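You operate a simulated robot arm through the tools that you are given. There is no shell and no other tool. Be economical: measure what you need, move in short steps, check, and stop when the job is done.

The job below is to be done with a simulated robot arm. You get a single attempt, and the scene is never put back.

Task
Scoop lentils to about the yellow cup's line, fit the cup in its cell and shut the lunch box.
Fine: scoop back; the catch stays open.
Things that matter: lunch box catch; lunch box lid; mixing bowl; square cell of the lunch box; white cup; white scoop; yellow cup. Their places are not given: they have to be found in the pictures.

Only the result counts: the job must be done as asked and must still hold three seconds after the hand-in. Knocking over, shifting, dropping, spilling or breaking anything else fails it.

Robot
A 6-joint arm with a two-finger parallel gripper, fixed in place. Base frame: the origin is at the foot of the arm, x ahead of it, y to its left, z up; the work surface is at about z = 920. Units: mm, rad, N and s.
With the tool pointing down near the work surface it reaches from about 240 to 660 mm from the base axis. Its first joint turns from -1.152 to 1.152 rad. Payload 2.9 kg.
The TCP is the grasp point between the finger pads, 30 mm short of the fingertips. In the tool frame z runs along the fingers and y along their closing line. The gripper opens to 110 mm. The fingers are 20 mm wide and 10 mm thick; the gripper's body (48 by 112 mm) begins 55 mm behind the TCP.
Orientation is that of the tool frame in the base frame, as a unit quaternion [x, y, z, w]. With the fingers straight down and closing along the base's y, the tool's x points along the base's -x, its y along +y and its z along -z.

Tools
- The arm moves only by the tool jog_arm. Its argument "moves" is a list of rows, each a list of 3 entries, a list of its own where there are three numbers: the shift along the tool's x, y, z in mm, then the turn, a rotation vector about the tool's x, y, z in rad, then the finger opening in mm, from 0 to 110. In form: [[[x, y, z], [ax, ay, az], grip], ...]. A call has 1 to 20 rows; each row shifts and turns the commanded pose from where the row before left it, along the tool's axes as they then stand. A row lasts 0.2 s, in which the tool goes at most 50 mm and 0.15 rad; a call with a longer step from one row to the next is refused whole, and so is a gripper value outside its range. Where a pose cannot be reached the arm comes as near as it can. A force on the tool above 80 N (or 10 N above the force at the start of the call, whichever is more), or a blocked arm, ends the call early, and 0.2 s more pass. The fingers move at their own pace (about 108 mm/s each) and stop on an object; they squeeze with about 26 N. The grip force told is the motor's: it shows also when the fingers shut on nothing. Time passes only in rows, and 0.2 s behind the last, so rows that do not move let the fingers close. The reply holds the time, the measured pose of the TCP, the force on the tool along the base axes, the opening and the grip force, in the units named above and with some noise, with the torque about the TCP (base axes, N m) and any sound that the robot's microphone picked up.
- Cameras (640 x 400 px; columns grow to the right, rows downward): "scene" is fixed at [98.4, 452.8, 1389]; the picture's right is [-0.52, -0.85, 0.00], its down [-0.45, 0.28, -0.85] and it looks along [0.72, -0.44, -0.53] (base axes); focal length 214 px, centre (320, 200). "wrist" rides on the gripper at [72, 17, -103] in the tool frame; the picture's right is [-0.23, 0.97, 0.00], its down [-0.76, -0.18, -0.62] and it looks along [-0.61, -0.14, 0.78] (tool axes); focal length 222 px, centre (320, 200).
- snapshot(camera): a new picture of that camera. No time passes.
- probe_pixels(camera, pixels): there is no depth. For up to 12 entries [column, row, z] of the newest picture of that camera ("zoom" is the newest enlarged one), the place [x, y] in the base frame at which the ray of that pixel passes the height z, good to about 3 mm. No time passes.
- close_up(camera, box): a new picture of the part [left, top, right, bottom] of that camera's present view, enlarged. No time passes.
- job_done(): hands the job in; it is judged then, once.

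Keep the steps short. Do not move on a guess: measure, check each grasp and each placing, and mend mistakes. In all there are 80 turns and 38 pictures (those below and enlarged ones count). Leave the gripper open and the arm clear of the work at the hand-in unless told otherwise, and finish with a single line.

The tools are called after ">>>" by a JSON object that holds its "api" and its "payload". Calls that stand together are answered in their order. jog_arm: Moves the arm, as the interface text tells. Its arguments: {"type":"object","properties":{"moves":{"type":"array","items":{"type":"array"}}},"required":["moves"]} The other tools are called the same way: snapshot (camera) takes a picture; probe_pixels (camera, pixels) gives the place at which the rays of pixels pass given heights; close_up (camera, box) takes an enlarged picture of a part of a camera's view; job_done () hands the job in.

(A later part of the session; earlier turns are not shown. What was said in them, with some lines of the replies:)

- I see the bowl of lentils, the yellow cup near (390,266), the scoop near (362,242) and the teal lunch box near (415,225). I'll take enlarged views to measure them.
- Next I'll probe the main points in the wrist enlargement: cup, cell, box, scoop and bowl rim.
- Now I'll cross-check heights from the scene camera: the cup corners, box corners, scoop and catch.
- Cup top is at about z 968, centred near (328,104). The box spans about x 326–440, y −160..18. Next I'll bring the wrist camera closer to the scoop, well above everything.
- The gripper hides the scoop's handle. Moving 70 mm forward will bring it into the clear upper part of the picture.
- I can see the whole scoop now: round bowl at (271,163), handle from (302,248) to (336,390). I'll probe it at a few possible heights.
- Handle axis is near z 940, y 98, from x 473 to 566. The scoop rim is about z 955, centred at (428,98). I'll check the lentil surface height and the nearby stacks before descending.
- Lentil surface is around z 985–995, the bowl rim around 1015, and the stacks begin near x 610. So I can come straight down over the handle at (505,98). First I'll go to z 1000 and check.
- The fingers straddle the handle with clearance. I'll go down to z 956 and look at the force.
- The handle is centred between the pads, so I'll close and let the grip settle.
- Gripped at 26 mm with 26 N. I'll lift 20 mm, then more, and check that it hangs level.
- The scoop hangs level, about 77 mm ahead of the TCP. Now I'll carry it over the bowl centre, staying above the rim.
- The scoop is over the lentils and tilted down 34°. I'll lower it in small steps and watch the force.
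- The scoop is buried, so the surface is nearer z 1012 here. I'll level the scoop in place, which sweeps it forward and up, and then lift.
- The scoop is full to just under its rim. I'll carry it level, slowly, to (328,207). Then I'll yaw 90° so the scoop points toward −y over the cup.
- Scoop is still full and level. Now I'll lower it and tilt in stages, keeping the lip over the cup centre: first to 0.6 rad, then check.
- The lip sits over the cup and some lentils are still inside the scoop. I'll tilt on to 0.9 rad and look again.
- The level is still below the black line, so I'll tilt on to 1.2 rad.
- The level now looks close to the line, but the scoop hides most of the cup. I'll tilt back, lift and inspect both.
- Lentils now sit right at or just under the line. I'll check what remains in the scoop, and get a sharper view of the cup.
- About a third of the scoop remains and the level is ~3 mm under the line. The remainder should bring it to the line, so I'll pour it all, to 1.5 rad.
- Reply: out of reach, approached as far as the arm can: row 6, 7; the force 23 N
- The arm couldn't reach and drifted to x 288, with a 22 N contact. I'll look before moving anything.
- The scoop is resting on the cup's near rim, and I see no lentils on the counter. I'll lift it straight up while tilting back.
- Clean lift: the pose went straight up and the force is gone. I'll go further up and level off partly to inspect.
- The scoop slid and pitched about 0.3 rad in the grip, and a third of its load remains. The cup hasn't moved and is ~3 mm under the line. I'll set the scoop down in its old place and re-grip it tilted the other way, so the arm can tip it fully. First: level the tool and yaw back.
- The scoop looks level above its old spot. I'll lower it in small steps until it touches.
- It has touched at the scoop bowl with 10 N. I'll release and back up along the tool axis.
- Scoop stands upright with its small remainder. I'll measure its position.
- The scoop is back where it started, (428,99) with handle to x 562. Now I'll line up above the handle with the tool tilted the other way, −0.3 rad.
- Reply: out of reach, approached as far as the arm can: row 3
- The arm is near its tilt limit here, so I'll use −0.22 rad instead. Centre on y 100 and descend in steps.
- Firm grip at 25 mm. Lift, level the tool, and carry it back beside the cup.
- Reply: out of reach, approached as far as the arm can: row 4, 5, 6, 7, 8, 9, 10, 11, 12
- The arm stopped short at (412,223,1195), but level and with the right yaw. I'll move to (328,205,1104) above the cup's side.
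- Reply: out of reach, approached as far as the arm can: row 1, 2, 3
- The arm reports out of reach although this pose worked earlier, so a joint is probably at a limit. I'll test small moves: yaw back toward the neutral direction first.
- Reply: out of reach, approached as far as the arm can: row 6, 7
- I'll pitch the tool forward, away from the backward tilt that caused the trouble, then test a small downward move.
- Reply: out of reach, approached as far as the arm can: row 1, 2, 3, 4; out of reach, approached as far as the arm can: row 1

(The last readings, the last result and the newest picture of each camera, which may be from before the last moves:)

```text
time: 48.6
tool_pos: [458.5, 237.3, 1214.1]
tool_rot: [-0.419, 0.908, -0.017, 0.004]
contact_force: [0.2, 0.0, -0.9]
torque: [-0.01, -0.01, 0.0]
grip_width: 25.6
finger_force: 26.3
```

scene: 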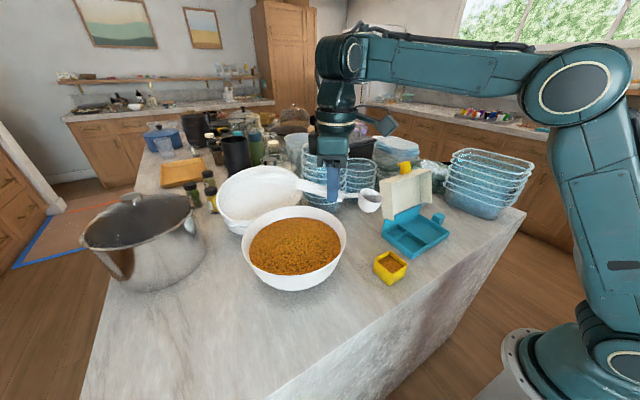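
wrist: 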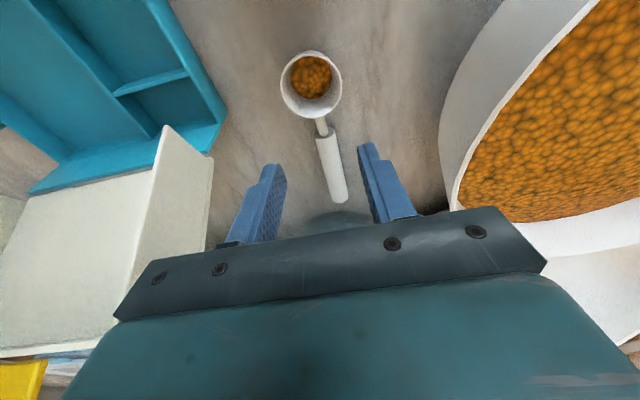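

That went freely. Next I'll test an inward move of 30 mm.

>>> {"api": "jog_arm", "payload": {"moves": [[[10, 11.5, 0], [0, 0, 0], 5], [[10, 11.5, 0], [0, 0, 0], 5], [[0, 0, 10], [0, 0, 0], 5]]}}

```text
time: 49.4
tool_pos: [427.4, 238.5, 1204.2]
tool_rot: [-0.42, 0.907, -0.017, 0.004]
contact_force: [-1.2, 0.0, -0.4]
torque: [-0.01, -0.01, 0.0]
grip_width: 25.7
finger_force: 26.1
```

>>> {"api": "jog_arm", "payload": {"moves": [[[0, 0, 15], [0, 0, 0], 5], [[0, 0, 20], [0, 0, 0], 5], [[0, 0, 20], [0, 0, 0], 5]]}}

```text
time: 50.2
tool_pos: [443.5, 243.4, 1168.2]
tool_rot: [-0.42, 0.907, -0.017, 0.002]
contact_force: [-0.3, -0.1, -1.1]
torque: [0.02, 0.03, -0.01]
grip_width: 25.8
finger_force: 25.7
out of reach, approached as far as the arm can: row 2, 3
```

Something in the arm's posture now limits low poses. I'll return to the original heading (scoop toward −x) and y≈100 where low poses worked, then test going down.

>>> {"api": "jog_arm", "payload": {"moves": [[[0, 0, -20], [0, 0, 0.145], 5], [[-10, 0, 0], [0, 0, 0.145], 5], [[-10, 0, 0], [0, 0, 0.145], 5], [[-10, 0, 0], [0, 0, 0.145], 5], [[-10, 0, 0], [0, 0, 0.145], 5], [[0, 0, 0], [0, 0, 0.14], 5], [[0, -35, 0], [0, 0, 0], 5], [[0, -35, 0], [0, 0, 0], 5], [[0, -35, 0], [0, 0, 0], 5], [[0, -30, 0], [0, 0, 0], 5], [[0, 0, 20], [0, 0, 0], 5], [[0, 0, 20], [0, 0, 0], 5], [[0, 0, 20], [0, 0, 0], 5]]}}

```text
time: 53.0
tool_pos: [502.2, 133.2, 1158.7]
tool_rot: [0.0, 1.0, -0.015, 0.01]
contact_force: [-0.3, 0.3, 0.3]
torque: [-0.01, 0.0, -0.02]
grip_width: 25.6
finger_force: 26.4
out of reach, approached as far as the arm can: row 11, 12, 13
```

The limit surface I'm pressing on is the same one I hit from the other side. So a wrist joint seems stuck at its range end, and it may pop back with some speed. I'll try that over the lentil bowl so nothing can spill on the counter. First, move there high up.

>>> {"api": "jog_arm", "payload": {"moves": [[[0, 0, -45], [0, 0, 0], 5], [[0, 0, -45], [0, 0, 0], 5], [[0, 40, 0], [0, 0, 0], 5], [[0, 40, 0], [0, 0, 0], 5], [[0, 40, 0], [0, 0, 0], 5], [[0, 40, 0], [0, 0, 0], 5], [[0, 0, 0], [0, 0, 0], 5]]}}

```text
time: 54.6
tool_pos: [489.1, 290.7, 1236.3]
tool_rot: [0.0, 1.0, -0.013, 0.012]
contact_force: [0.6, -0.1, 0.6]
torque: [0.01, -0.04, 0.04]
grip_width: 25.7
finger_force: 26.1
out of reach, approached as far as the arm can: row 6
```

>>> {"api": "jog_arm", "payload": {"moves": [[[0, 0, 48], [0, 0, 0], 5], [[0, 0, 48], [0, -0.1, 0], 5], [[0, 0, 40], [0, -0.1, 0], 5], [[0, 0, 0], [0, 0, 0], 5]]}}

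```text
time: 55.6
tool_pos: [525.1, 308.4, 1122.8]
tool_rot: [-0.001, 0.994, -0.014, 0.11]
contact_force: [0.0, 0.2, -1.0]
torque: [-0.01, -0.01, 0.04]
grip_width: 25.9
finger_force: 26.5
out of reach, approached as far as the arm can: row 3
```

>>> {"api": "jog_arm", "payload": {"moves": [[[0, 0, -40], [0, 0.15, 0], 5], [[0, 0, -20], [0, 0.15, 0], 5], [[0, 0, 0], [0, 0, 0], 5], [[0, 0, 45], [0, -0.15, 0], 5], [[10, 0, 40], [0, -0.15, 0], 5], [[20, 0, 35], [0, -0.15, 0], 5], [[20, 0, 20], [0, -0.15, 0], 5]]}}

```text
time: 57.2
tool_pos: [535.4, 359.9, 1097.3]
tool_rot: [0.001, 0.979, -0.029, 0.2]
contact_force: [0.5, -0.5, -0.1]
torque: [-0.02, 0.01, -0.02]
grip_width: 25.5
finger_force: 25.8
out of reach, approached as far as the arm can: row 2, 4, 5, 6, 7
```

It slid outward instead of popping back. I need to see the wrist posture to understand this, so I'll spend one picture on it.

>>> {"api": "close_up", "payload": {"camera": "scene", "box": [220, 60, 400, 280]}}

```text
1.82 times, centred on (310, 170) of scene
```

zoom: 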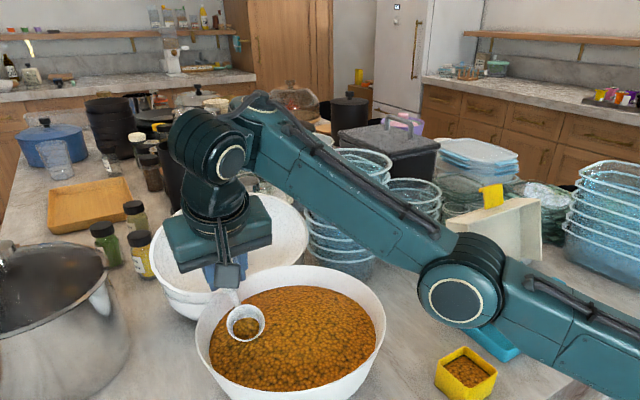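

Now it makes sense: at full stretch the elbow has flipped below the line, and the wrist sits on the wrong side of a joint wrap. The elbow is high enough to be safe. I'll stretch quickly upward past full reach, so the elbow swings back up, then come inward while staying high over the bowl side.

>>> {"api": "jog_arm", "payload": {"moves": [[[-18, 0, -44], [0, 0.1, 0], 5], [[-14, 0, -46], [0, 0.1, 0], 5], [[-10, 0, -47], [0, 0.1, 0], 5], [[-5, 0, -48], [0, 0.1, 0], 5], [[20, -20, -30], [0, 0, 0], 5], [[35, -25, 0], [0, 0, 0], 5], [[35, -25, 0], [0, 0, 0], 5], [[35, -20, 0], [0, 0, 0], 5]]}}

```text
time: 59.0
tool_pos: [321.2, 272.3, 1252.0]
tool_rot: [0.006, 0.999, -0.028, 0.025]
contact_force: [0.1, 0.4, -0.2]
torque: [0.0, -0.01, -0.02]
grip_width: 25.5
finger_force: 25.2
out of reach, approached as far as the arm can: row 1, 2, 3, 4
```

>>> {"api": "jog_arm", "payload": {"moves": [[[0, 0, 20], [0, 0, 0], 5], [[0, 0, 20], [0, 0, 0], 5], [[0, 0, 20], [0, 0, 0], 5], [[0, 0, 20], [0, 0, 0], 5]]}}

```text
time: 60.0
tool_pos: [340.3, 284.7, 1212.2]
tool_rot: [0.005, 0.999, -0.029, 0.023]
contact_force: [0.5, -0.3, -0.8]
torque: [0.02, 0.02, 0.02]
grip_width: 25.9
finger_force: 25.3
out of reach, approached as far as the arm can: row 2, 3, 4
```

The elbow is up again, with only the wrist wrap left to undo. I'll face the tool radially, give the wrist some room, then sweep it quickly through the limit at this safe height.

>>> {"api": "jog_arm", "payload": {"moves": [[[0, 0, -10], [0, 0, -0.14], 5], [[0, 0, -10], [0, 0, -0.14], 5], [[0, 0, -10], [0, 0, -0.14], 5], [[10, 0, 0], [0, 0, -0.14], 5], [[10, 0, 0], [0, 0, -0.14], 5], [[10, 0, 0], [0, 0.15, 0], 5], [[10, 0, 0], [0, 0.15, 0], 5], [[0, 0, 0], [0, 0, 0], 5], [[-10, 0, 38], [0, -0.149, 0], 5], [[-5, 0, 38], [0, -0.149, 0], 5], [[0, 0, 38], [0, -0.149, 0], 5], [[3, 0, 20], [0, -0.149, 0], 5], [[0, 0, 0], [0, -0.149, 0], 5], [[0, 0, 0], [0, 0, 0], 5]]}}

```text
time: 63.0
tool_pos: [401.9, 343.1, 1315.2]
tool_rot: [-0.337, 0.914, 0.042, 0.221]
contact_force: [1.3, 0.5, 0.5]
torque: [0.02, 0.0, 0.01]
grip_width: 25.6
finger_force: 26.2
out of reach, approached as far as the arm can: row 9, 10, 11, 12, 13
```

The limit held, so I'll use a sure way: swing the hand sideways through the wrist's singular pose with the scoop emptying over the bowl. First, level off and come inward to a comfortable posture.

>>> {"api": "jog_arm", "payload": {"moves": [[[36, 0, -18], [0, 0.15, 0], 5], [[38, 0, -13], [0, 0.15, 0], 5], [[39, 0, -7], [0, 0.15, 0], 5], [[0, 0, 10], [0, 0.02, 0], 5], [[0, 0, 25], [0, 0, 0], 5], [[0, 0, 25], [0, 0, 0], 5], [[0, 0, 0], [0, 0, -0.133], 5], [[0, 0, 0], [0, 0, -0.133], 5], [[0, 0, 0], [0, 0, -0.133], 5], [[0, 0, 0], [0, 0, -0.133], 5], [[0, 0, 0], [0, 0, -0.133], 5], [[0, 0, 0], [0, 0, -0.133], 5], [[0, 0, 0], [0, 0, -0.133], 5], [[0, 0, 0], [0, 0, -0.133], 5]]}}

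```text
time: 66.0
tool_pos: [311.2, 262.9, 1259.0]
tool_rot: [0.769, -0.638, 0.035, 0.016]
contact_force: [-0.4, -0.7, -0.7]
torque: [-0.03, 0.04, 0.01]
grip_width: 25.4
finger_force: 26.1
```

Good, no flags. Now I'll move to (488,94,1210) and start swinging the hand sideways about the wrist, toward the bowl.

>>> {"api": "jog_arm", "payload": {"moves": [[[33, -23.8, 8], [0, 0, 0], 5], [[33, -23.8, 8], [0, 0, 0], 5], [[33, -23.8, 8], [0, 0, 0], 5], [[33, -23.8, 8], [0, 0, 0], 5], [[33, -23.8, 8], [0, 0, 0], 5], [[33, -23.8, 8], [0, 0, 0], 5], [[-29, 0, 0], [0, -0.145, 0], 5], [[-29, 0, 0], [0, -0.145, 0], 5], [[-29, 0, 0], [0, -0.145, 0], 5], [[-29, 0, 0], [0, -0.145, 0], 5], [[0, 0, 0], [0, 0, 0], 5]]}}

```text
time: 68.4
tool_pos: [475.0, 191.2, 1241.3]
tool_rot: [0.751, -0.624, -0.16, -0.143]
contact_force: [-0.1, 0.7, 0.5]
torque: [-0.02, -0.02, -0.01]
grip_width: 25.7
finger_force: 25.8
out of reach, approached as far as the arm can: row 7
```

>>> {"api": "jog_arm", "payload": {"moves": [[[-29, 0, 0], [0, -0.145, 0], 5], [[-29, 0, 0], [0, -0.145, 0], 5], [[-29, 0, 0], [0, -0.145, 0], 5], [[-29, 0, 0], [0, -0.145, 0], 5], [[-29, 0, 0], [0, -0.145, 0], 5], [[-29, 0, 0], [0, -0.145, 0], 5], [[-29, 0, 0], [0, -0.145, 0], 5], [[0, 0, 0], [0, 0, 0], 5]]}}

```text
time: 70.2
tool_pos: [439.7, 310.7, 1278.7]
tool_rot: [0.733, -0.626, -0.166, -0.207]
contact_force: [0.2, 0.1, -2.1]
torque: [0.02, 0.02, -0.02]
grip_width: 25.4
finger_force: 26.3
out of reach, approached as far as the arm can: row 1, 2, 3, 4, 5, 6, 7
```

The sideways swing was blocked, and the scoop stayed over the bowl. I'll undo the tilt, come down to the limit gently, and creep over it in very small steps so the wrist can slip across the wrap.

>>> {"api": "jog_arm", "payload": {"moves": [[[30, 0, 0], [0, 0.145, 0], 5], [[30, 0, 0], [0, 0.145, 0], 5], [[30, 0, 0], [0, 0.145, 0], 5], [[20, 0, 0], [0, 0.1, 0], 5], [[0, 0, 25], [0, 0, 0], 5], [[0, 0, 20], [0, 0, 0], 5], [[0, 0, 10], [0, 0, 0], 5], [[0, 0, 5], [0, 0, 0], 5], [[0, 0, 3], [0, 0, 0], 5], [[0, 0, 2], [0, 0, 0], 5], [[0, 0, 2], [0, 0, 0], 5], [[0, 0, 2], [0, 0, 0], 5], [[0, 0, 2], [0, 0, 0], 5], [[0, 0, 2], [0, 0, 0], 5], [[0, 0, 2], [0, 0, 0], 5], [[0, 0, 2], [0, 0, 0], 5], [[0, 0, 2], [0, 0, 0], 5], [[0, 0, 2], [0, 0, 0], 5], [[0, 0, 2], [0, 0, 0], 5], [[0, 0, 2], [0, 0, 0], 5]]}}

```text
time: 74.4
tool_pos: [481.9, 233.3, 1178.6]
tool_rot: [0.752, -0.657, 0.011, -0.048]
contact_force: [0.1, 0.0, -0.1]
torque: [0.01, -0.02, -0.02]
grip_width: 25.7
finger_force: 26.0
out of reach, approached as far as the arm can: row 4, 8, 10, 13, 14, 17, 18, 20
```

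Flags are now only intermittent, so it's right at the boundary. I'll keep creeping down.

>>> {"api": "jog_arm", "payload": {"moves": [[[0, 0, 3], [0, 0, 0], 5], [[0, 0, 3], [0, 0, 0], 5], [[0, 0, 3], [0, 0, 0], 5], [[0, 0, 3], [0, 0, 0], 5], [[0, 0, 3], [0, 0, 0], 5], [[0, 0, 3], [0, 0, 0], 5], [[0, 0, 3], [0, 0, 0], 5], [[0, 0, 3], [0, 0, 0], 5], [[0, 0, 3], [0, 0, 0], 5], [[0, 0, 3], [0, 0, 0], 5], [[0, 0, 3], [0, 0, 0], 5], [[0, 0, 3], [0, 0, 0], 5], [[0, 0, 3], [0, 0, 0], 5], [[0, 0, 3], [0, 0, 0], 5], [[0, 0, 3], [0, 0, 0], 5], [[0, 0, 3], [0, 0, 0], 5], [[0, 0, 3], [0, 0, 0], 5], [[0, 0, 3], [0, 0, 0], 5], [[0, 0, 3], [0, 0, 0], 5], [[0, 0, 3], [0, 0, 0], 5]]}}

```text
time: 78.6
tool_pos: [510.8, 247.6, 1142.2]
tool_rot: [0.753, -0.656, 0.012, -0.049]
contact_force: [0.0, 1.0, -0.4]
torque: [-0.01, 0.01, -0.03]
grip_width: 25.7
finger_force: 26.3
out of reach, approached as far as the arm can: row 2, 4, 6, 8, 10, 12, 14, 16, 18, 20
```

It slides along the boundary. I'll redo the sideways swing with more wrist margin: further in and higher, with the scoop pointing outward so anything in it falls into the bowl. First, go to (434,70,1250) and yaw.

>>> {"api": "jog_arm", "payload": {"moves": [[[0, 0, -36], [0, 0, 0], 5], [[10, 6, -36], [0, 0, 0], 5], [[31, 19, -36], [0, 0, 0], 5], [[31, 19, 0], [0, 0, 0], 5], [[31, 19, 0], [0, 0, 0], 5], [[31, 19, 0], [0, 0, 0], 5], [[31, 19, 0], [0, 0, 0], 5], [[0, 0, 0], [0, 0, -0.1445], 5], [[0, 0, 0], [0, 0, -0.1445], 5], [[0, 0, 0], [0, 0, -0.1445], 5], [[0, 0, 0], [0, 0, -0.1445], 5], [[0, 0, 0], [0, 0, -0.1445], 5], [[0, 0, 0], [0, 0, -0.1445], 5], [[0, 0, 0], [0, 0, -0.1445], 5], [[0, 0, 0], [0, 0, -0.1445], 5], [[0, 0, 0], [0, 0, -0.1445], 5], [[0, 0, 0], [0, 0, -0.1445], 5], [[0, 0, 0], [0, 0, -0.1445], 5]]}}

```text
refused: row 3 steps farther than a row can; nothing moved
```

>>> {"api": "jog_arm", "payload": {"moves": [[[0, 0, -36], [0, 0, 0], 5], [[10, 6, -40], [0, 0, 0], 5], [[25, 15, -30], [0, 0, 0], 5], [[32, 20, 0], [0, 0, 0], 5], [[32, 20, 0], [0, 0, 0], 5], [[32, 20, 0], [0, 0, 0], 5], [[32, 20, 0], [0, 0, 0], 5], [[0, 0, 0], [0, 0, -0.1445], 5], [[0, 0, 0], [0, 0, -0.1445], 5], [[0, 0, 0], [0, 0, -0.1445], 5], [[0, 0, 0], [0, 0, -0.1445], 5], [[0, 0, 0], [0, 0, -0.1445], 5], [[0, 0, 0], [0, 0, -0.1445], 5], [[0, 0, 0], [0, 0, -0.1445], 5], [[0, 0, 0], [0, 0, -0.1445], 5], [[0, 0, 0], [0, 0, -0.1445], 5], [[0, 0, 0], [0, 0, -0.1445], 5], [[0, 0, 0], [0, 0, -0.1445], 5]]}}

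```text
time: 82.4
tool_pos: [267.9, 294.1, 1263.2]
tool_rot: [0.996, 0.078, 0.044, -0.027]
contact_force: [0.0, 0.3, -0.4]
torque: [0.03, 0.0, -0.02]
grip_width: 25.6
finger_force: 25.9
out of reach, approached as far as the arm can: row 6, 7, 8, 9, 10, 11, 12, 13, 14
```

It ended elsewhere, (268,294,1263), with flags that cleared at the end, so the posture may have changed. I'll test going down here.

>>> {"api": "jog_arm", "payload": {"moves": [[[0, 0, 25], [0, 0, 0], 5], [[0, 0, 25], [0, 0, 0], 5], [[0, 0, 25], [0, 0, 0], 5], [[0, 0, 25], [0, 0, 0], 5], [[0, 0, 0], [0, 0, 0], 5]]}}

```text
time: 83.6
tool_pos: [276.3, 300.3, 1163.2]
tool_rot: [0.996, 0.077, 0.043, -0.026]
contact_force: [0.1, 0.3, 0.5]
torque: [-0.02, 0.03, 0.0]
grip_width: 25.5
finger_force: 25.9
```

It's free again with no flags. I'll yaw back toward the original heading, the way I came.

>>> {"api": "jog_arm", "payload": {"moves": [[[0, 0, 0], [0, 0, 0.15], 5], [[0, 0, 0], [0, 0, 0.15], 5], [[0, 0, 0], [0, 0, 0.15], 5], [[0, 0, 0], [0, 0, 0.15], 5], [[0, 0, 0], [0, 0, 0.15], 5], [[0, 0, 0], [0, 0, 0.15], 5], [[0, 0, 0], [0, 0, 0.15], 5], [[0, 0, 0], [0, 0, 0.15], 5], [[0, 0, 0], [0, 0, 0.15], 5], [[0, 0, 0], [0, 0, 0.15], 5], [[0, 0, 0], [0, 0, 0.15], 5], [[0, 0, 0], [0, 0, 0.15], 5], [[0, 0, 0], [0, 0, 0.15], 5], [[0, 0, 0], [0, 0, 0.15], 5], [[0, 0, 0], [0, 0, 0.15], 5], [[0, 0, 0], [0, 0, 0.15], 5], [[0, 0, 0], [0, 0, 0.15], 5], [[0, 0, 0], [0, 0, 0.15], 5], [[0, 0, 0], [0, 0, 0.15], 5], [[0, 0, 0], [0, 0, 0.15], 5]]}}

```text
time: 87.8
tool_pos: [276.8, 300.2, 1162.8]
tool_rot: [-0.146, 0.988, 0.023, 0.045]
contact_force: [0.3, 0.0, -0.2]
torque: [0.02, 0.03, 0.0]
grip_width: 25.5
finger_force: 26.2
```

Heading is nearly right. I'll finish the yaw, move above the scoop's place and come down to z 1010.

>>> {"api": "jog_arm", "payload": {"moves": [[[0, 0, 0], [0.02, 0.03, 0.14], 5], [[0, 0, 0], [0.02, 0.05, 0.14], 5], [[-33, -28.4, 0], [0, 0, 0.013], 5], [[-33, -28.4, 0], [0, 0, 0], 5], [[-33, -28.4, 0], [0, 0, 0], 5], [[-33, -28.4, 0], [0, 0, 0], 5], [[-33, -28.4, 0], [0, 0, 0], 5], [[-33, -28.4, 0], [0, 0, 0], 5], [[-33, -28.4, 0], [0, 0, 0], 5], [[0, 0, 38], [0, 0, 0], 5], [[0, 0, 38], [0, 0, 0], 5], [[0, 0, 38], [0, 0, 0], 5], [[0, 0, 38], [0, 0, 0], 5]]}}

>>> {"api": "close_up", "payload": {"camera": "scene", "box": [310, 180, 430, 290]}}

```text
time: 90.6
tool_pos: [510.5, 105.5, 1009.6]
tool_rot: [-0.002, 1.0, 0.005, 0.006]
contact_force: [0.8, -0.2, -0.3]
torque: [0.0, -0.02, -0.02]
grip_width: 25.7
finger_force: 26.1
```

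```text
3.64 times, centred on (370, 235) of scene
```

zoom: 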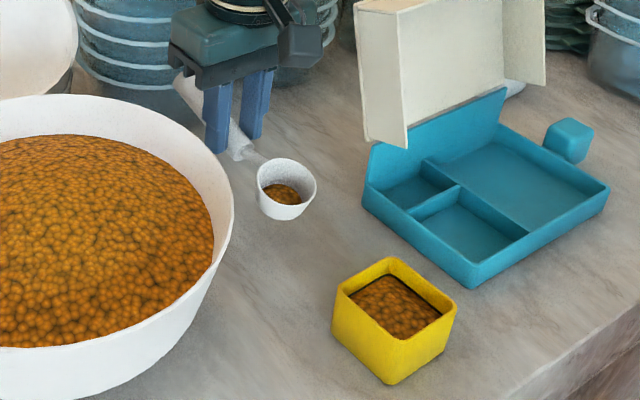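

Nothing spilled and the scoop still holds its small rest. I'll set it down now: tilt to the angle I gripped it at, lower to z 959 and release.

>>> {"api": "jog_arm", "payload": {"moves": [[[0, -2, 0], [0, 0.12, 0], 5], [[0, -2, 0], [0, 0.12, 0], 5], [[-4.8, 0, 19.4], [0, 0, 0], 5], [[-4.8, 0, 19.4], [0, 0, 0], 5], [[-2.2, 0, 8.8], [0, 0, 0], 5], [[0, 0, 0], [0, 0, 0], 5]]}}

```text
time: 92.0
tool_pos: [510.9, 101.9, 962.7]
tool_rot: [-0.003, 0.993, 0.003, -0.115]
contact_force: [-0.6, 0.8, 0.4]
torque: [-0.03, 0.0, 0.01]
grip_width: 25.6
finger_force: 25.8
```

>>> {"api": "jog_arm", "payload": {"moves": [[[-1.1, 0, 4.4], [0, 0, 0], 5], [[0, 0, 0], [0, 0, 0], 32], [[0, 0, 0], [0, 0, 0], 44], [[0, 0, -18], [0, 0, 0], 44], [[0, 0, -25], [0, 0, 0], 44], [[0, 0, -15], [0, -0.12, 0], 44], [[0, 0, -30], [0, -0.115, 0], 70], [[0, 0, -40], [0, 0, 0], 85]]}}

```text
time: 93.8
tool_pos: [526.7, 100.2, 1083.7]
tool_rot: [-0.003, 1.0, 0.004, 0.003]
contact_force: [0.3, -1.0, -0.4]
torque: [0.03, -0.02, 0.01]
grip_width: 85.2
finger_force: 0.1
```

The scoop is released. I'll move above the cup (328,105) with the fingers open at 85 and come down until the fingertips are ~950. I'll also probe the cell's corners in the last enlargement.

>>> {"api": "jog_arm", "payload": {"moves": [[[40, 1, 0], [0, 0, 0], 85], [[40, 1, 0], [0, 0, 0], 85], [[40, 1, 0], [0, 0, 0], 85], [[40, 1, 0], [0, 0, 0], 85], [[38.5, 0.8, 0], [0, 0, 0], 85], [[0, 0, 35], [0, 0, 0], 85], [[0, 0, 34], [0, 0, 0], 85], [[0, 0, 34], [0, 0, 0], 85], [[0, 0, 0], [0, 0, 0], 85]]}}

>>> {"api": "probe_pixels", "payload": {"camera": "zoom", "pixels": [[408, 218, 945], [460, 187, 945], [527, 236, 945], [471, 274, 945], [471, 289, 920], [471, 277, 945], [362, 190, 945], [610, 190, 945], [391, 385, 920], [391, 342, 968], [334, 290, 968], [455, 300, 968]]}}

```text
time: 95.8
tool_pos: [328.7, 105.5, 978.4]
tool_rot: [-0.003, 1.0, 0.004, 0.002]
contact_force: [-1.3, -0.7, 0.2]
torque: [0.01, -0.01, -0.02]
grip_width: 85.2
finger_force: 0.0
```

```text
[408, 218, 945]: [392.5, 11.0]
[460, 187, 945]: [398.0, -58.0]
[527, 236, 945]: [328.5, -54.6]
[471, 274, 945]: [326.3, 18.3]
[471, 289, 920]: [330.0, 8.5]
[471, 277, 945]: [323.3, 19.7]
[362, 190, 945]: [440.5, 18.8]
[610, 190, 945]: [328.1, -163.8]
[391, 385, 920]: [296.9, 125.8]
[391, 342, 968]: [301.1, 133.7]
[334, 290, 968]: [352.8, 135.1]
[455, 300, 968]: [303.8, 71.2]
```

The TCP is over the cup at z 978. Closing gently, then lift 60 mm.

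>>> {"api": "jog_arm", "payload": {"moves": [[[0, 0, 0], [0, 0, 0], 65], [[0, 0, 0], [0, 0, 0], 58], [[0, 0, 0], [0, 0, 0], 40], [[0, 0, 0], [0, 0, 0], 40], [[0, 0, -10], [0, 0, 0], 40], [[0, 0, -15], [0, 0, 0], 40], [[0, 0, -20], [0, 0, 0], 40], [[0, 0, -15], [0, 0, 0], 40]]}}

```text
time: 97.6
tool_pos: [328.7, 106.2, 1039.3]
tool_rot: [-0.003, 1.0, 0.004, 0.003]
contact_force: [-0.1, -0.1, -0.9]
torque: [-0.01, 0.0, 0.0]
grip_width: 61.3
finger_force: 25.9
```

Cup held at 61 mm. I'll move it level over the cell centre (362,−21.5), lower until its base is just above the box rim, and check.

>>> {"api": "jog_arm", "payload": {"moves": [[[-4, -14, 0], [0, 0, 0], 40], [[-7, -25, 0], [0, 0, 0], 40], [[-7.5, -30, 0], [0, 0, 0], 40], [[-7.5, -30, 0], [0, 0, 0], 40], [[-5, -20, 0], [0, 0, 0], 40], [[-2.3, -8.7, 0], [0, 0, 0], 40], [[0, 0, 15], [0, 0, 0], 40], [[0, 0, 12], [0, 0, 0], 40], [[0, 0, 0], [0, 0, 0], 40]]}}

>>> {"api": "close_up", "payload": {"camera": "scene", "box": [365, 185, 465, 275]}}

```text
time: 99.6
tool_pos: [361.7, -22.7, 1012.4]
tool_rot: [-0.003, 1.0, 0.004, 0.003]
contact_force: [0.3, -0.2, -0.6]
torque: [0.02, 0.01, 0.0]
grip_width: 60.5
finger_force: 25.9
```

```text
4.44 times, centred on (415, 230) of scene
```

zoom: 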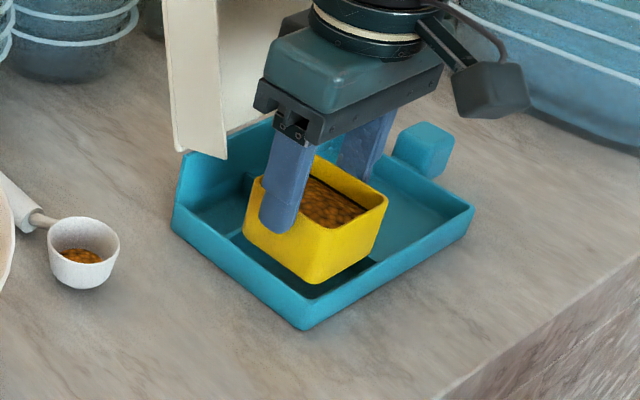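

The scoop stands fine, and the cup is lined up over the square cell. I'll lower it in small steps with a 1.5 mm nudge to +y; the force limit stops it if it catches.

>>> {"api": "jog_arm", "payload": {"moves": [[[0, 1.5, 6], [0, 0, 0], 40], [[0, 0, 6], [0, 0, 0], 40], [[0, 0, 6], [0, 0, 0], 40], [[0, 0, 5], [0, 0, 0], 40], [[0, 0, 4], [0, 0, 0], 40], [[0, 0, 2], [0, 0, 0], 40], [[0, 0, 1], [0, 0, 0], 40], [[0, 0, 0], [0, 0, 0], 40]]}}

```text
time: 101.4
tool_pos: [363.6, -21.2, 983.4]
tool_rot: [-0.002, 1.0, 0.004, 0.003]
contact_force: [3.4, -16.1, 27.7]
torque: [0.37, -0.38, -0.29]
grip_width: 69.8
finger_force: 25.9
```

There's contact: 28 N up, pushed toward −y, and the grip has spread to 70 mm, so the cup is probably catching and tilting. I'll back up 12 mm and check.

>>> {"api": "jog_arm", "payload": {"moves": [[[0, -1, -4], [0, 0, 0], 40], [[0, -2, -5], [0, 0, 0], 40], [[0, 0, -4], [0, 0, 0], 40], [[0, 0, 0], [0, 0, 0], 40]]}}

>>> {"api": "close_up", "payload": {"camera": "scene", "box": [385, 200, 445, 260]}}

```text
time: 102.4
tool_pos: [362.6, -23.7, 996.0]
tool_rot: [-0.002, 1.0, 0.005, 0.002]
contact_force: [0.4, 0.2, -1.2]
torque: [0.0, 0.03, 0.03]
grip_width: 63.6
finger_force: 25.9
```

```text
6.67 times, centred on (415, 230) of scene
```

zoom: 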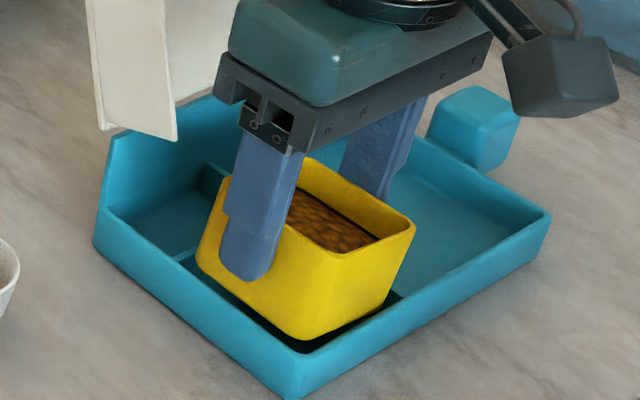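

The base is inside the cell opening and the forces are gone at y −23.7. I'll lower it to z 986 with the fingertips just above the wall, then open slowly so it settles on the cell floor.

>>> {"api": "jog_arm", "payload": {"moves": [[[0, 0, 3], [0, 0, 0], 40], [[0, 0, 3], [0, 0, 0], 40], [[0, 0, 2], [0, 0, 0], 40], [[0, 0, 1], [0, 0, 0], 40], [[0, 0, 0], [0, 0, 0], 63], [[0, 0, 0], [0, 0, 0], 66], [[0, 0, 0], [0, 0, 0], 70], [[0, 0, 0], [0, 0, 0], 76], [[0, 0, 0], [0, 0, 0], 82], [[0, 0, 0], [0, 0, 0], 82]]}}

```text
time: 104.6
tool_pos: [363.7, -24.1, 986.6]
tool_rot: [-0.003, 1.0, 0.004, 0.003]
contact_force: [-0.3, -0.5, 0.0]
torque: [-0.03, 0.0, 0.03]
grip_width: 81.9
finger_force: 0.0
```

Released with zero force. I'll verify seating by touch: lift, narrow the fingers to 52 mm and lower gently onto the rim, expecting contact near TCP z 1001 if seated.

>>> {"api": "jog_arm", "payload": {"moves": [[[0, 0, -18], [0, 0, 0], 82], [[0, 0, -20], [0, 0, 0], 82], [[0, 0, 0], [0, 0, 0], 52], [[0, 0, 0], [0, 0, 0], 52], [[0, 0, 10], [0, 0, 0], 52], [[0, 0, 6], [0, 0, 0], 52], [[0, 0, 4], [0, 0, 0], 52], [[0, 0, 2], [0, 0, 0], 52], [[0, 0, 2], [0, 0, 0], 52], [[0, 0, 0], [0, 0, 0], 52]]}}

```text
time: 106.8
tool_pos: [364.7, -22.7, 999.3]
tool_rot: [-0.003, 1.0, 0.004, 0.003]
contact_force: [-1.5, 0.3, 10.0]
torque: [-0.29, 0.05, -0.04]
grip_width: 52.2
finger_force: 0.0
```

Contact came at z 999 with 10 N, so the rim is at about 969 and the cup is seated. Next is the lid: close the fingers, go over it tilted slightly forward (to keep the arm in its good posture), and come down behind it at (550,−100).

>>> {"api": "jog_arm", "payload": {"moves": [[[0, 0, -46], [0, 0, 0], 52], [[0, 0, -46], [0, 0, 0], 0], [[0, 0, -46], [0, -0.14, 0], 0], [[-6.4, 0, -45.5], [0, -0.14, 0], 0], [[-35.6, -15.4, 10.2], [0, 0, 0], 0], [[-35.6, -15.4, 10.2], [0, 0, 0], 0], [[-35.6, -15.4, 10.2], [0, 0, 0], 0], [[-35.6, -15.4, 10.2], [0, 0, 0], 0], [[-35.6, -15.4, 10.2], [0, 0, 0], 0], [[10.8, 0, 37.5], [0, 0, 0], 0], [[10.8, 0, 37.5], [0, 0, 0], 0], [[0, 0, 0], [0, 0, 0], 0]]}}

```text
time: 109.4
tool_pos: [549.1, -101.5, 1105.4]
tool_rot: [-0.002, 0.99, 0.006, 0.143]
contact_force: [-0.6, 0.3, 0.1]
torque: [-0.04, 0.01, 0.03]
grip_width: 0.0
finger_force: 26.0
```

I'm behind the lid. I'll shift to y −141 so the gripper body clears the catch, lower 20 mm for a better hold, and push toward −x in 14 mm steps.

>>> {"api": "jog_arm", "payload": {"moves": [[[0, -39, 0], [0, 0, 0], 0], [[5.5, 0, 19.2], [0, 0, 0], 0], [[13.5, 0, -3.9], [0, 0, 0], 0], [[13.5, 0, -3.9], [0, 0, 0], 0], [[13.5, 0, -3.9], [0, 0, 0], 0], [[13.5, 0, -3.9], [0, 0, 0], 0], [[13.5, 0, -3.9], [0, 0, 0], 0], [[13.5, 0, -3.9], [0, 0, 0], 0], [[13.5, 0, -3.9], [0, 0, 0], 0], [[13.5, 0, -3.9], [0, 0, 0], 0], [[13.5, 0, -3.9], [0, 0, 0], 0], [[13.5, 0, -3.9], [0, 0, 0], 0], [[13.5, 0, -3.9], [0, 0, 0], 0], [[13.5, 0, -3.9], [0, 0, 0], 0], [[0, 0, 0], [0, 0, 0], 0]]}}

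```text
time: 112.6
tool_pos: [379.9, -140.4, 1084.5]
tool_rot: [-0.002, 0.99, 0.005, 0.142]
contact_force: [0.1, -0.3, -0.1]
torque: [-0.02, -0.01, 0.01]
grip_width: 0.0
finger_force: 26.1
```

Swept through to x 380 with no resistance left, so the lid should have fallen forward. I'll feel for its top by lowering slowly.

>>> {"api": "jog_arm", "payload": {"moves": [[[2.8, 0, 9.6], [0, 0, 0], 0], [[2.8, 0, 9.6], [0, 0, 0], 0], [[2.2, 0, 7.7], [0, 0, 0], 0], [[2.2, 0, 7.7], [0, 0, 0], 0], [[1.7, 0, 5.8], [0, 0, 0], 0], [[1.1, 0, 3.8], [0, 0, 0], 0], [[1.1, 0, 3.8], [0, 0, 0], 0], [[1.1, 0, 3.8], [0, 0, 0], 0], [[0, 0, 0], [0, 0, 0], 0]]}}

>>> {"api": "snapshot", "payload": {"camera": "scene"}}

```text
time: 114.6
tool_pos: [380.0, -140.7, 1031.4]
tool_rot: [-0.001, 0.99, 0.005, 0.142]
contact_force: [-0.1, 0.8, -0.1]
torque: [0.01, -0.02, -0.01]
grip_width: 0.0
finger_force: 26.0
```

```text
refused: no pictures are left
```

No contact yet with the tips at 1002, and no pictures remain, so touch it is. Down a bit more in fine steps.

>>> {"api": "jog_arm", "payload": {"moves": [[[0.8, 0, 2.9], [0, 0, 0], 0], [[0.8, 0, 2.9], [0, 0, 0], 0], [[0.8, 0, 2.9], [0, 0, 0], 0], [[0.8, 0, 2.9], [0, 0, 0], 0], [[0.6, 0, 1.9], [0, 0, 0], 0], [[0.6, 0, 1.9], [0, 0, 0], 0], [[0.6, 0, 1.9], [0, 0, 0], 0]]}}

```text
time: 115.7
tool_pos: [381.6, -140.3, 1025.4]
tool_rot: [-0.002, 0.989, 0.003, 0.148]
contact_force: [-8.9, 2.2, 20.9]
torque: [0.08, 0.29, 0.07]
grip_width: 0.1
finger_force: 25.7
stopped in row 5: the force on the tool passed its limit at 84 N (the readings are from after the stop); the commanded pose is now the measured one
5 turns are left
```

Firm contact with the tips at ~997, which fits a shut lid. I'll touch nearer the front edge to confirm it's level: up 20, 45 mm toward −x, then gently down.

>>> {"api": "jog_arm", "payload": {"moves": [[[-5.8, 0, -19.2], [0, 0, 0], 0], [[21.5, 0, -6.3], [0, 0, 0], 0], [[21.5, 0, -6.3], [0, 0, 0], 0], [[2.9, 0, 9.6], [0, 0, 0], 0], [[1.4, 0, 4.8], [0, 0, 0], 0], [[0.6, 0, 1.9], [0, 0, 0], 0], [[0.6, 0, 1.9], [0, 0, 0], 0], [[0.3, 0, 1], [0, 0, 0], 0]]}}

```text
time: 117.5
tool_pos: [336.1, -141.1, 1024.1]
tool_rot: [-0.004, 0.989, 0.004, 0.148]
contact_force: [-11.5, 2.8, 27.4]
torque: [0.05, 0.42, 0.09]
grip_width: 0.0
finger_force: 26.1
4 turns are left
```

Same height at the front, so the lid is level and shut. I'll retreat upward and open the gripper.

>>> {"api": "jog_arm", "payload": {"moves": [[[-5.8, 0, -19.2], [0, 0, 0], 0], [[-11.6, 0, -38.3], [0, 0, 0], 0], [[-11.6, 0, -38.3], [0, 0, 0], 0], [[-11.6, 0, -38.3], [0, 0, 0], 60], [[0, 0, 0], [0, 0, 0], 110], [[0, 0, 0], [0, 0, 0], 110], [[0, 0, 0], [0, 0, 0], 110]]}}

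```text
time: 119.1
tool_pos: [337.9, -141.3, 1164.1]
tool_rot: [-0.003, 0.989, 0.003, 0.146]
contact_force: [0.8, -1.2, 0.0]
torque: [-0.01, 0.03, -0.02]
grip_width: 110.0
finger_force: 0.0
3 turns are left
```

The arm is clear at z 1164 with the gripper open, so I'm handing in.

>>> {"api": "job_done", "payload": {}}

```text
The job is handed in.
```

I handed the job in: yellow cup about 3 mm under its line and seated in the square cell, lid shut, catch not latched, scoop back in its place with a few lentils left in it; with no pictures left, I checked the cup's seating and the lid only by touch.
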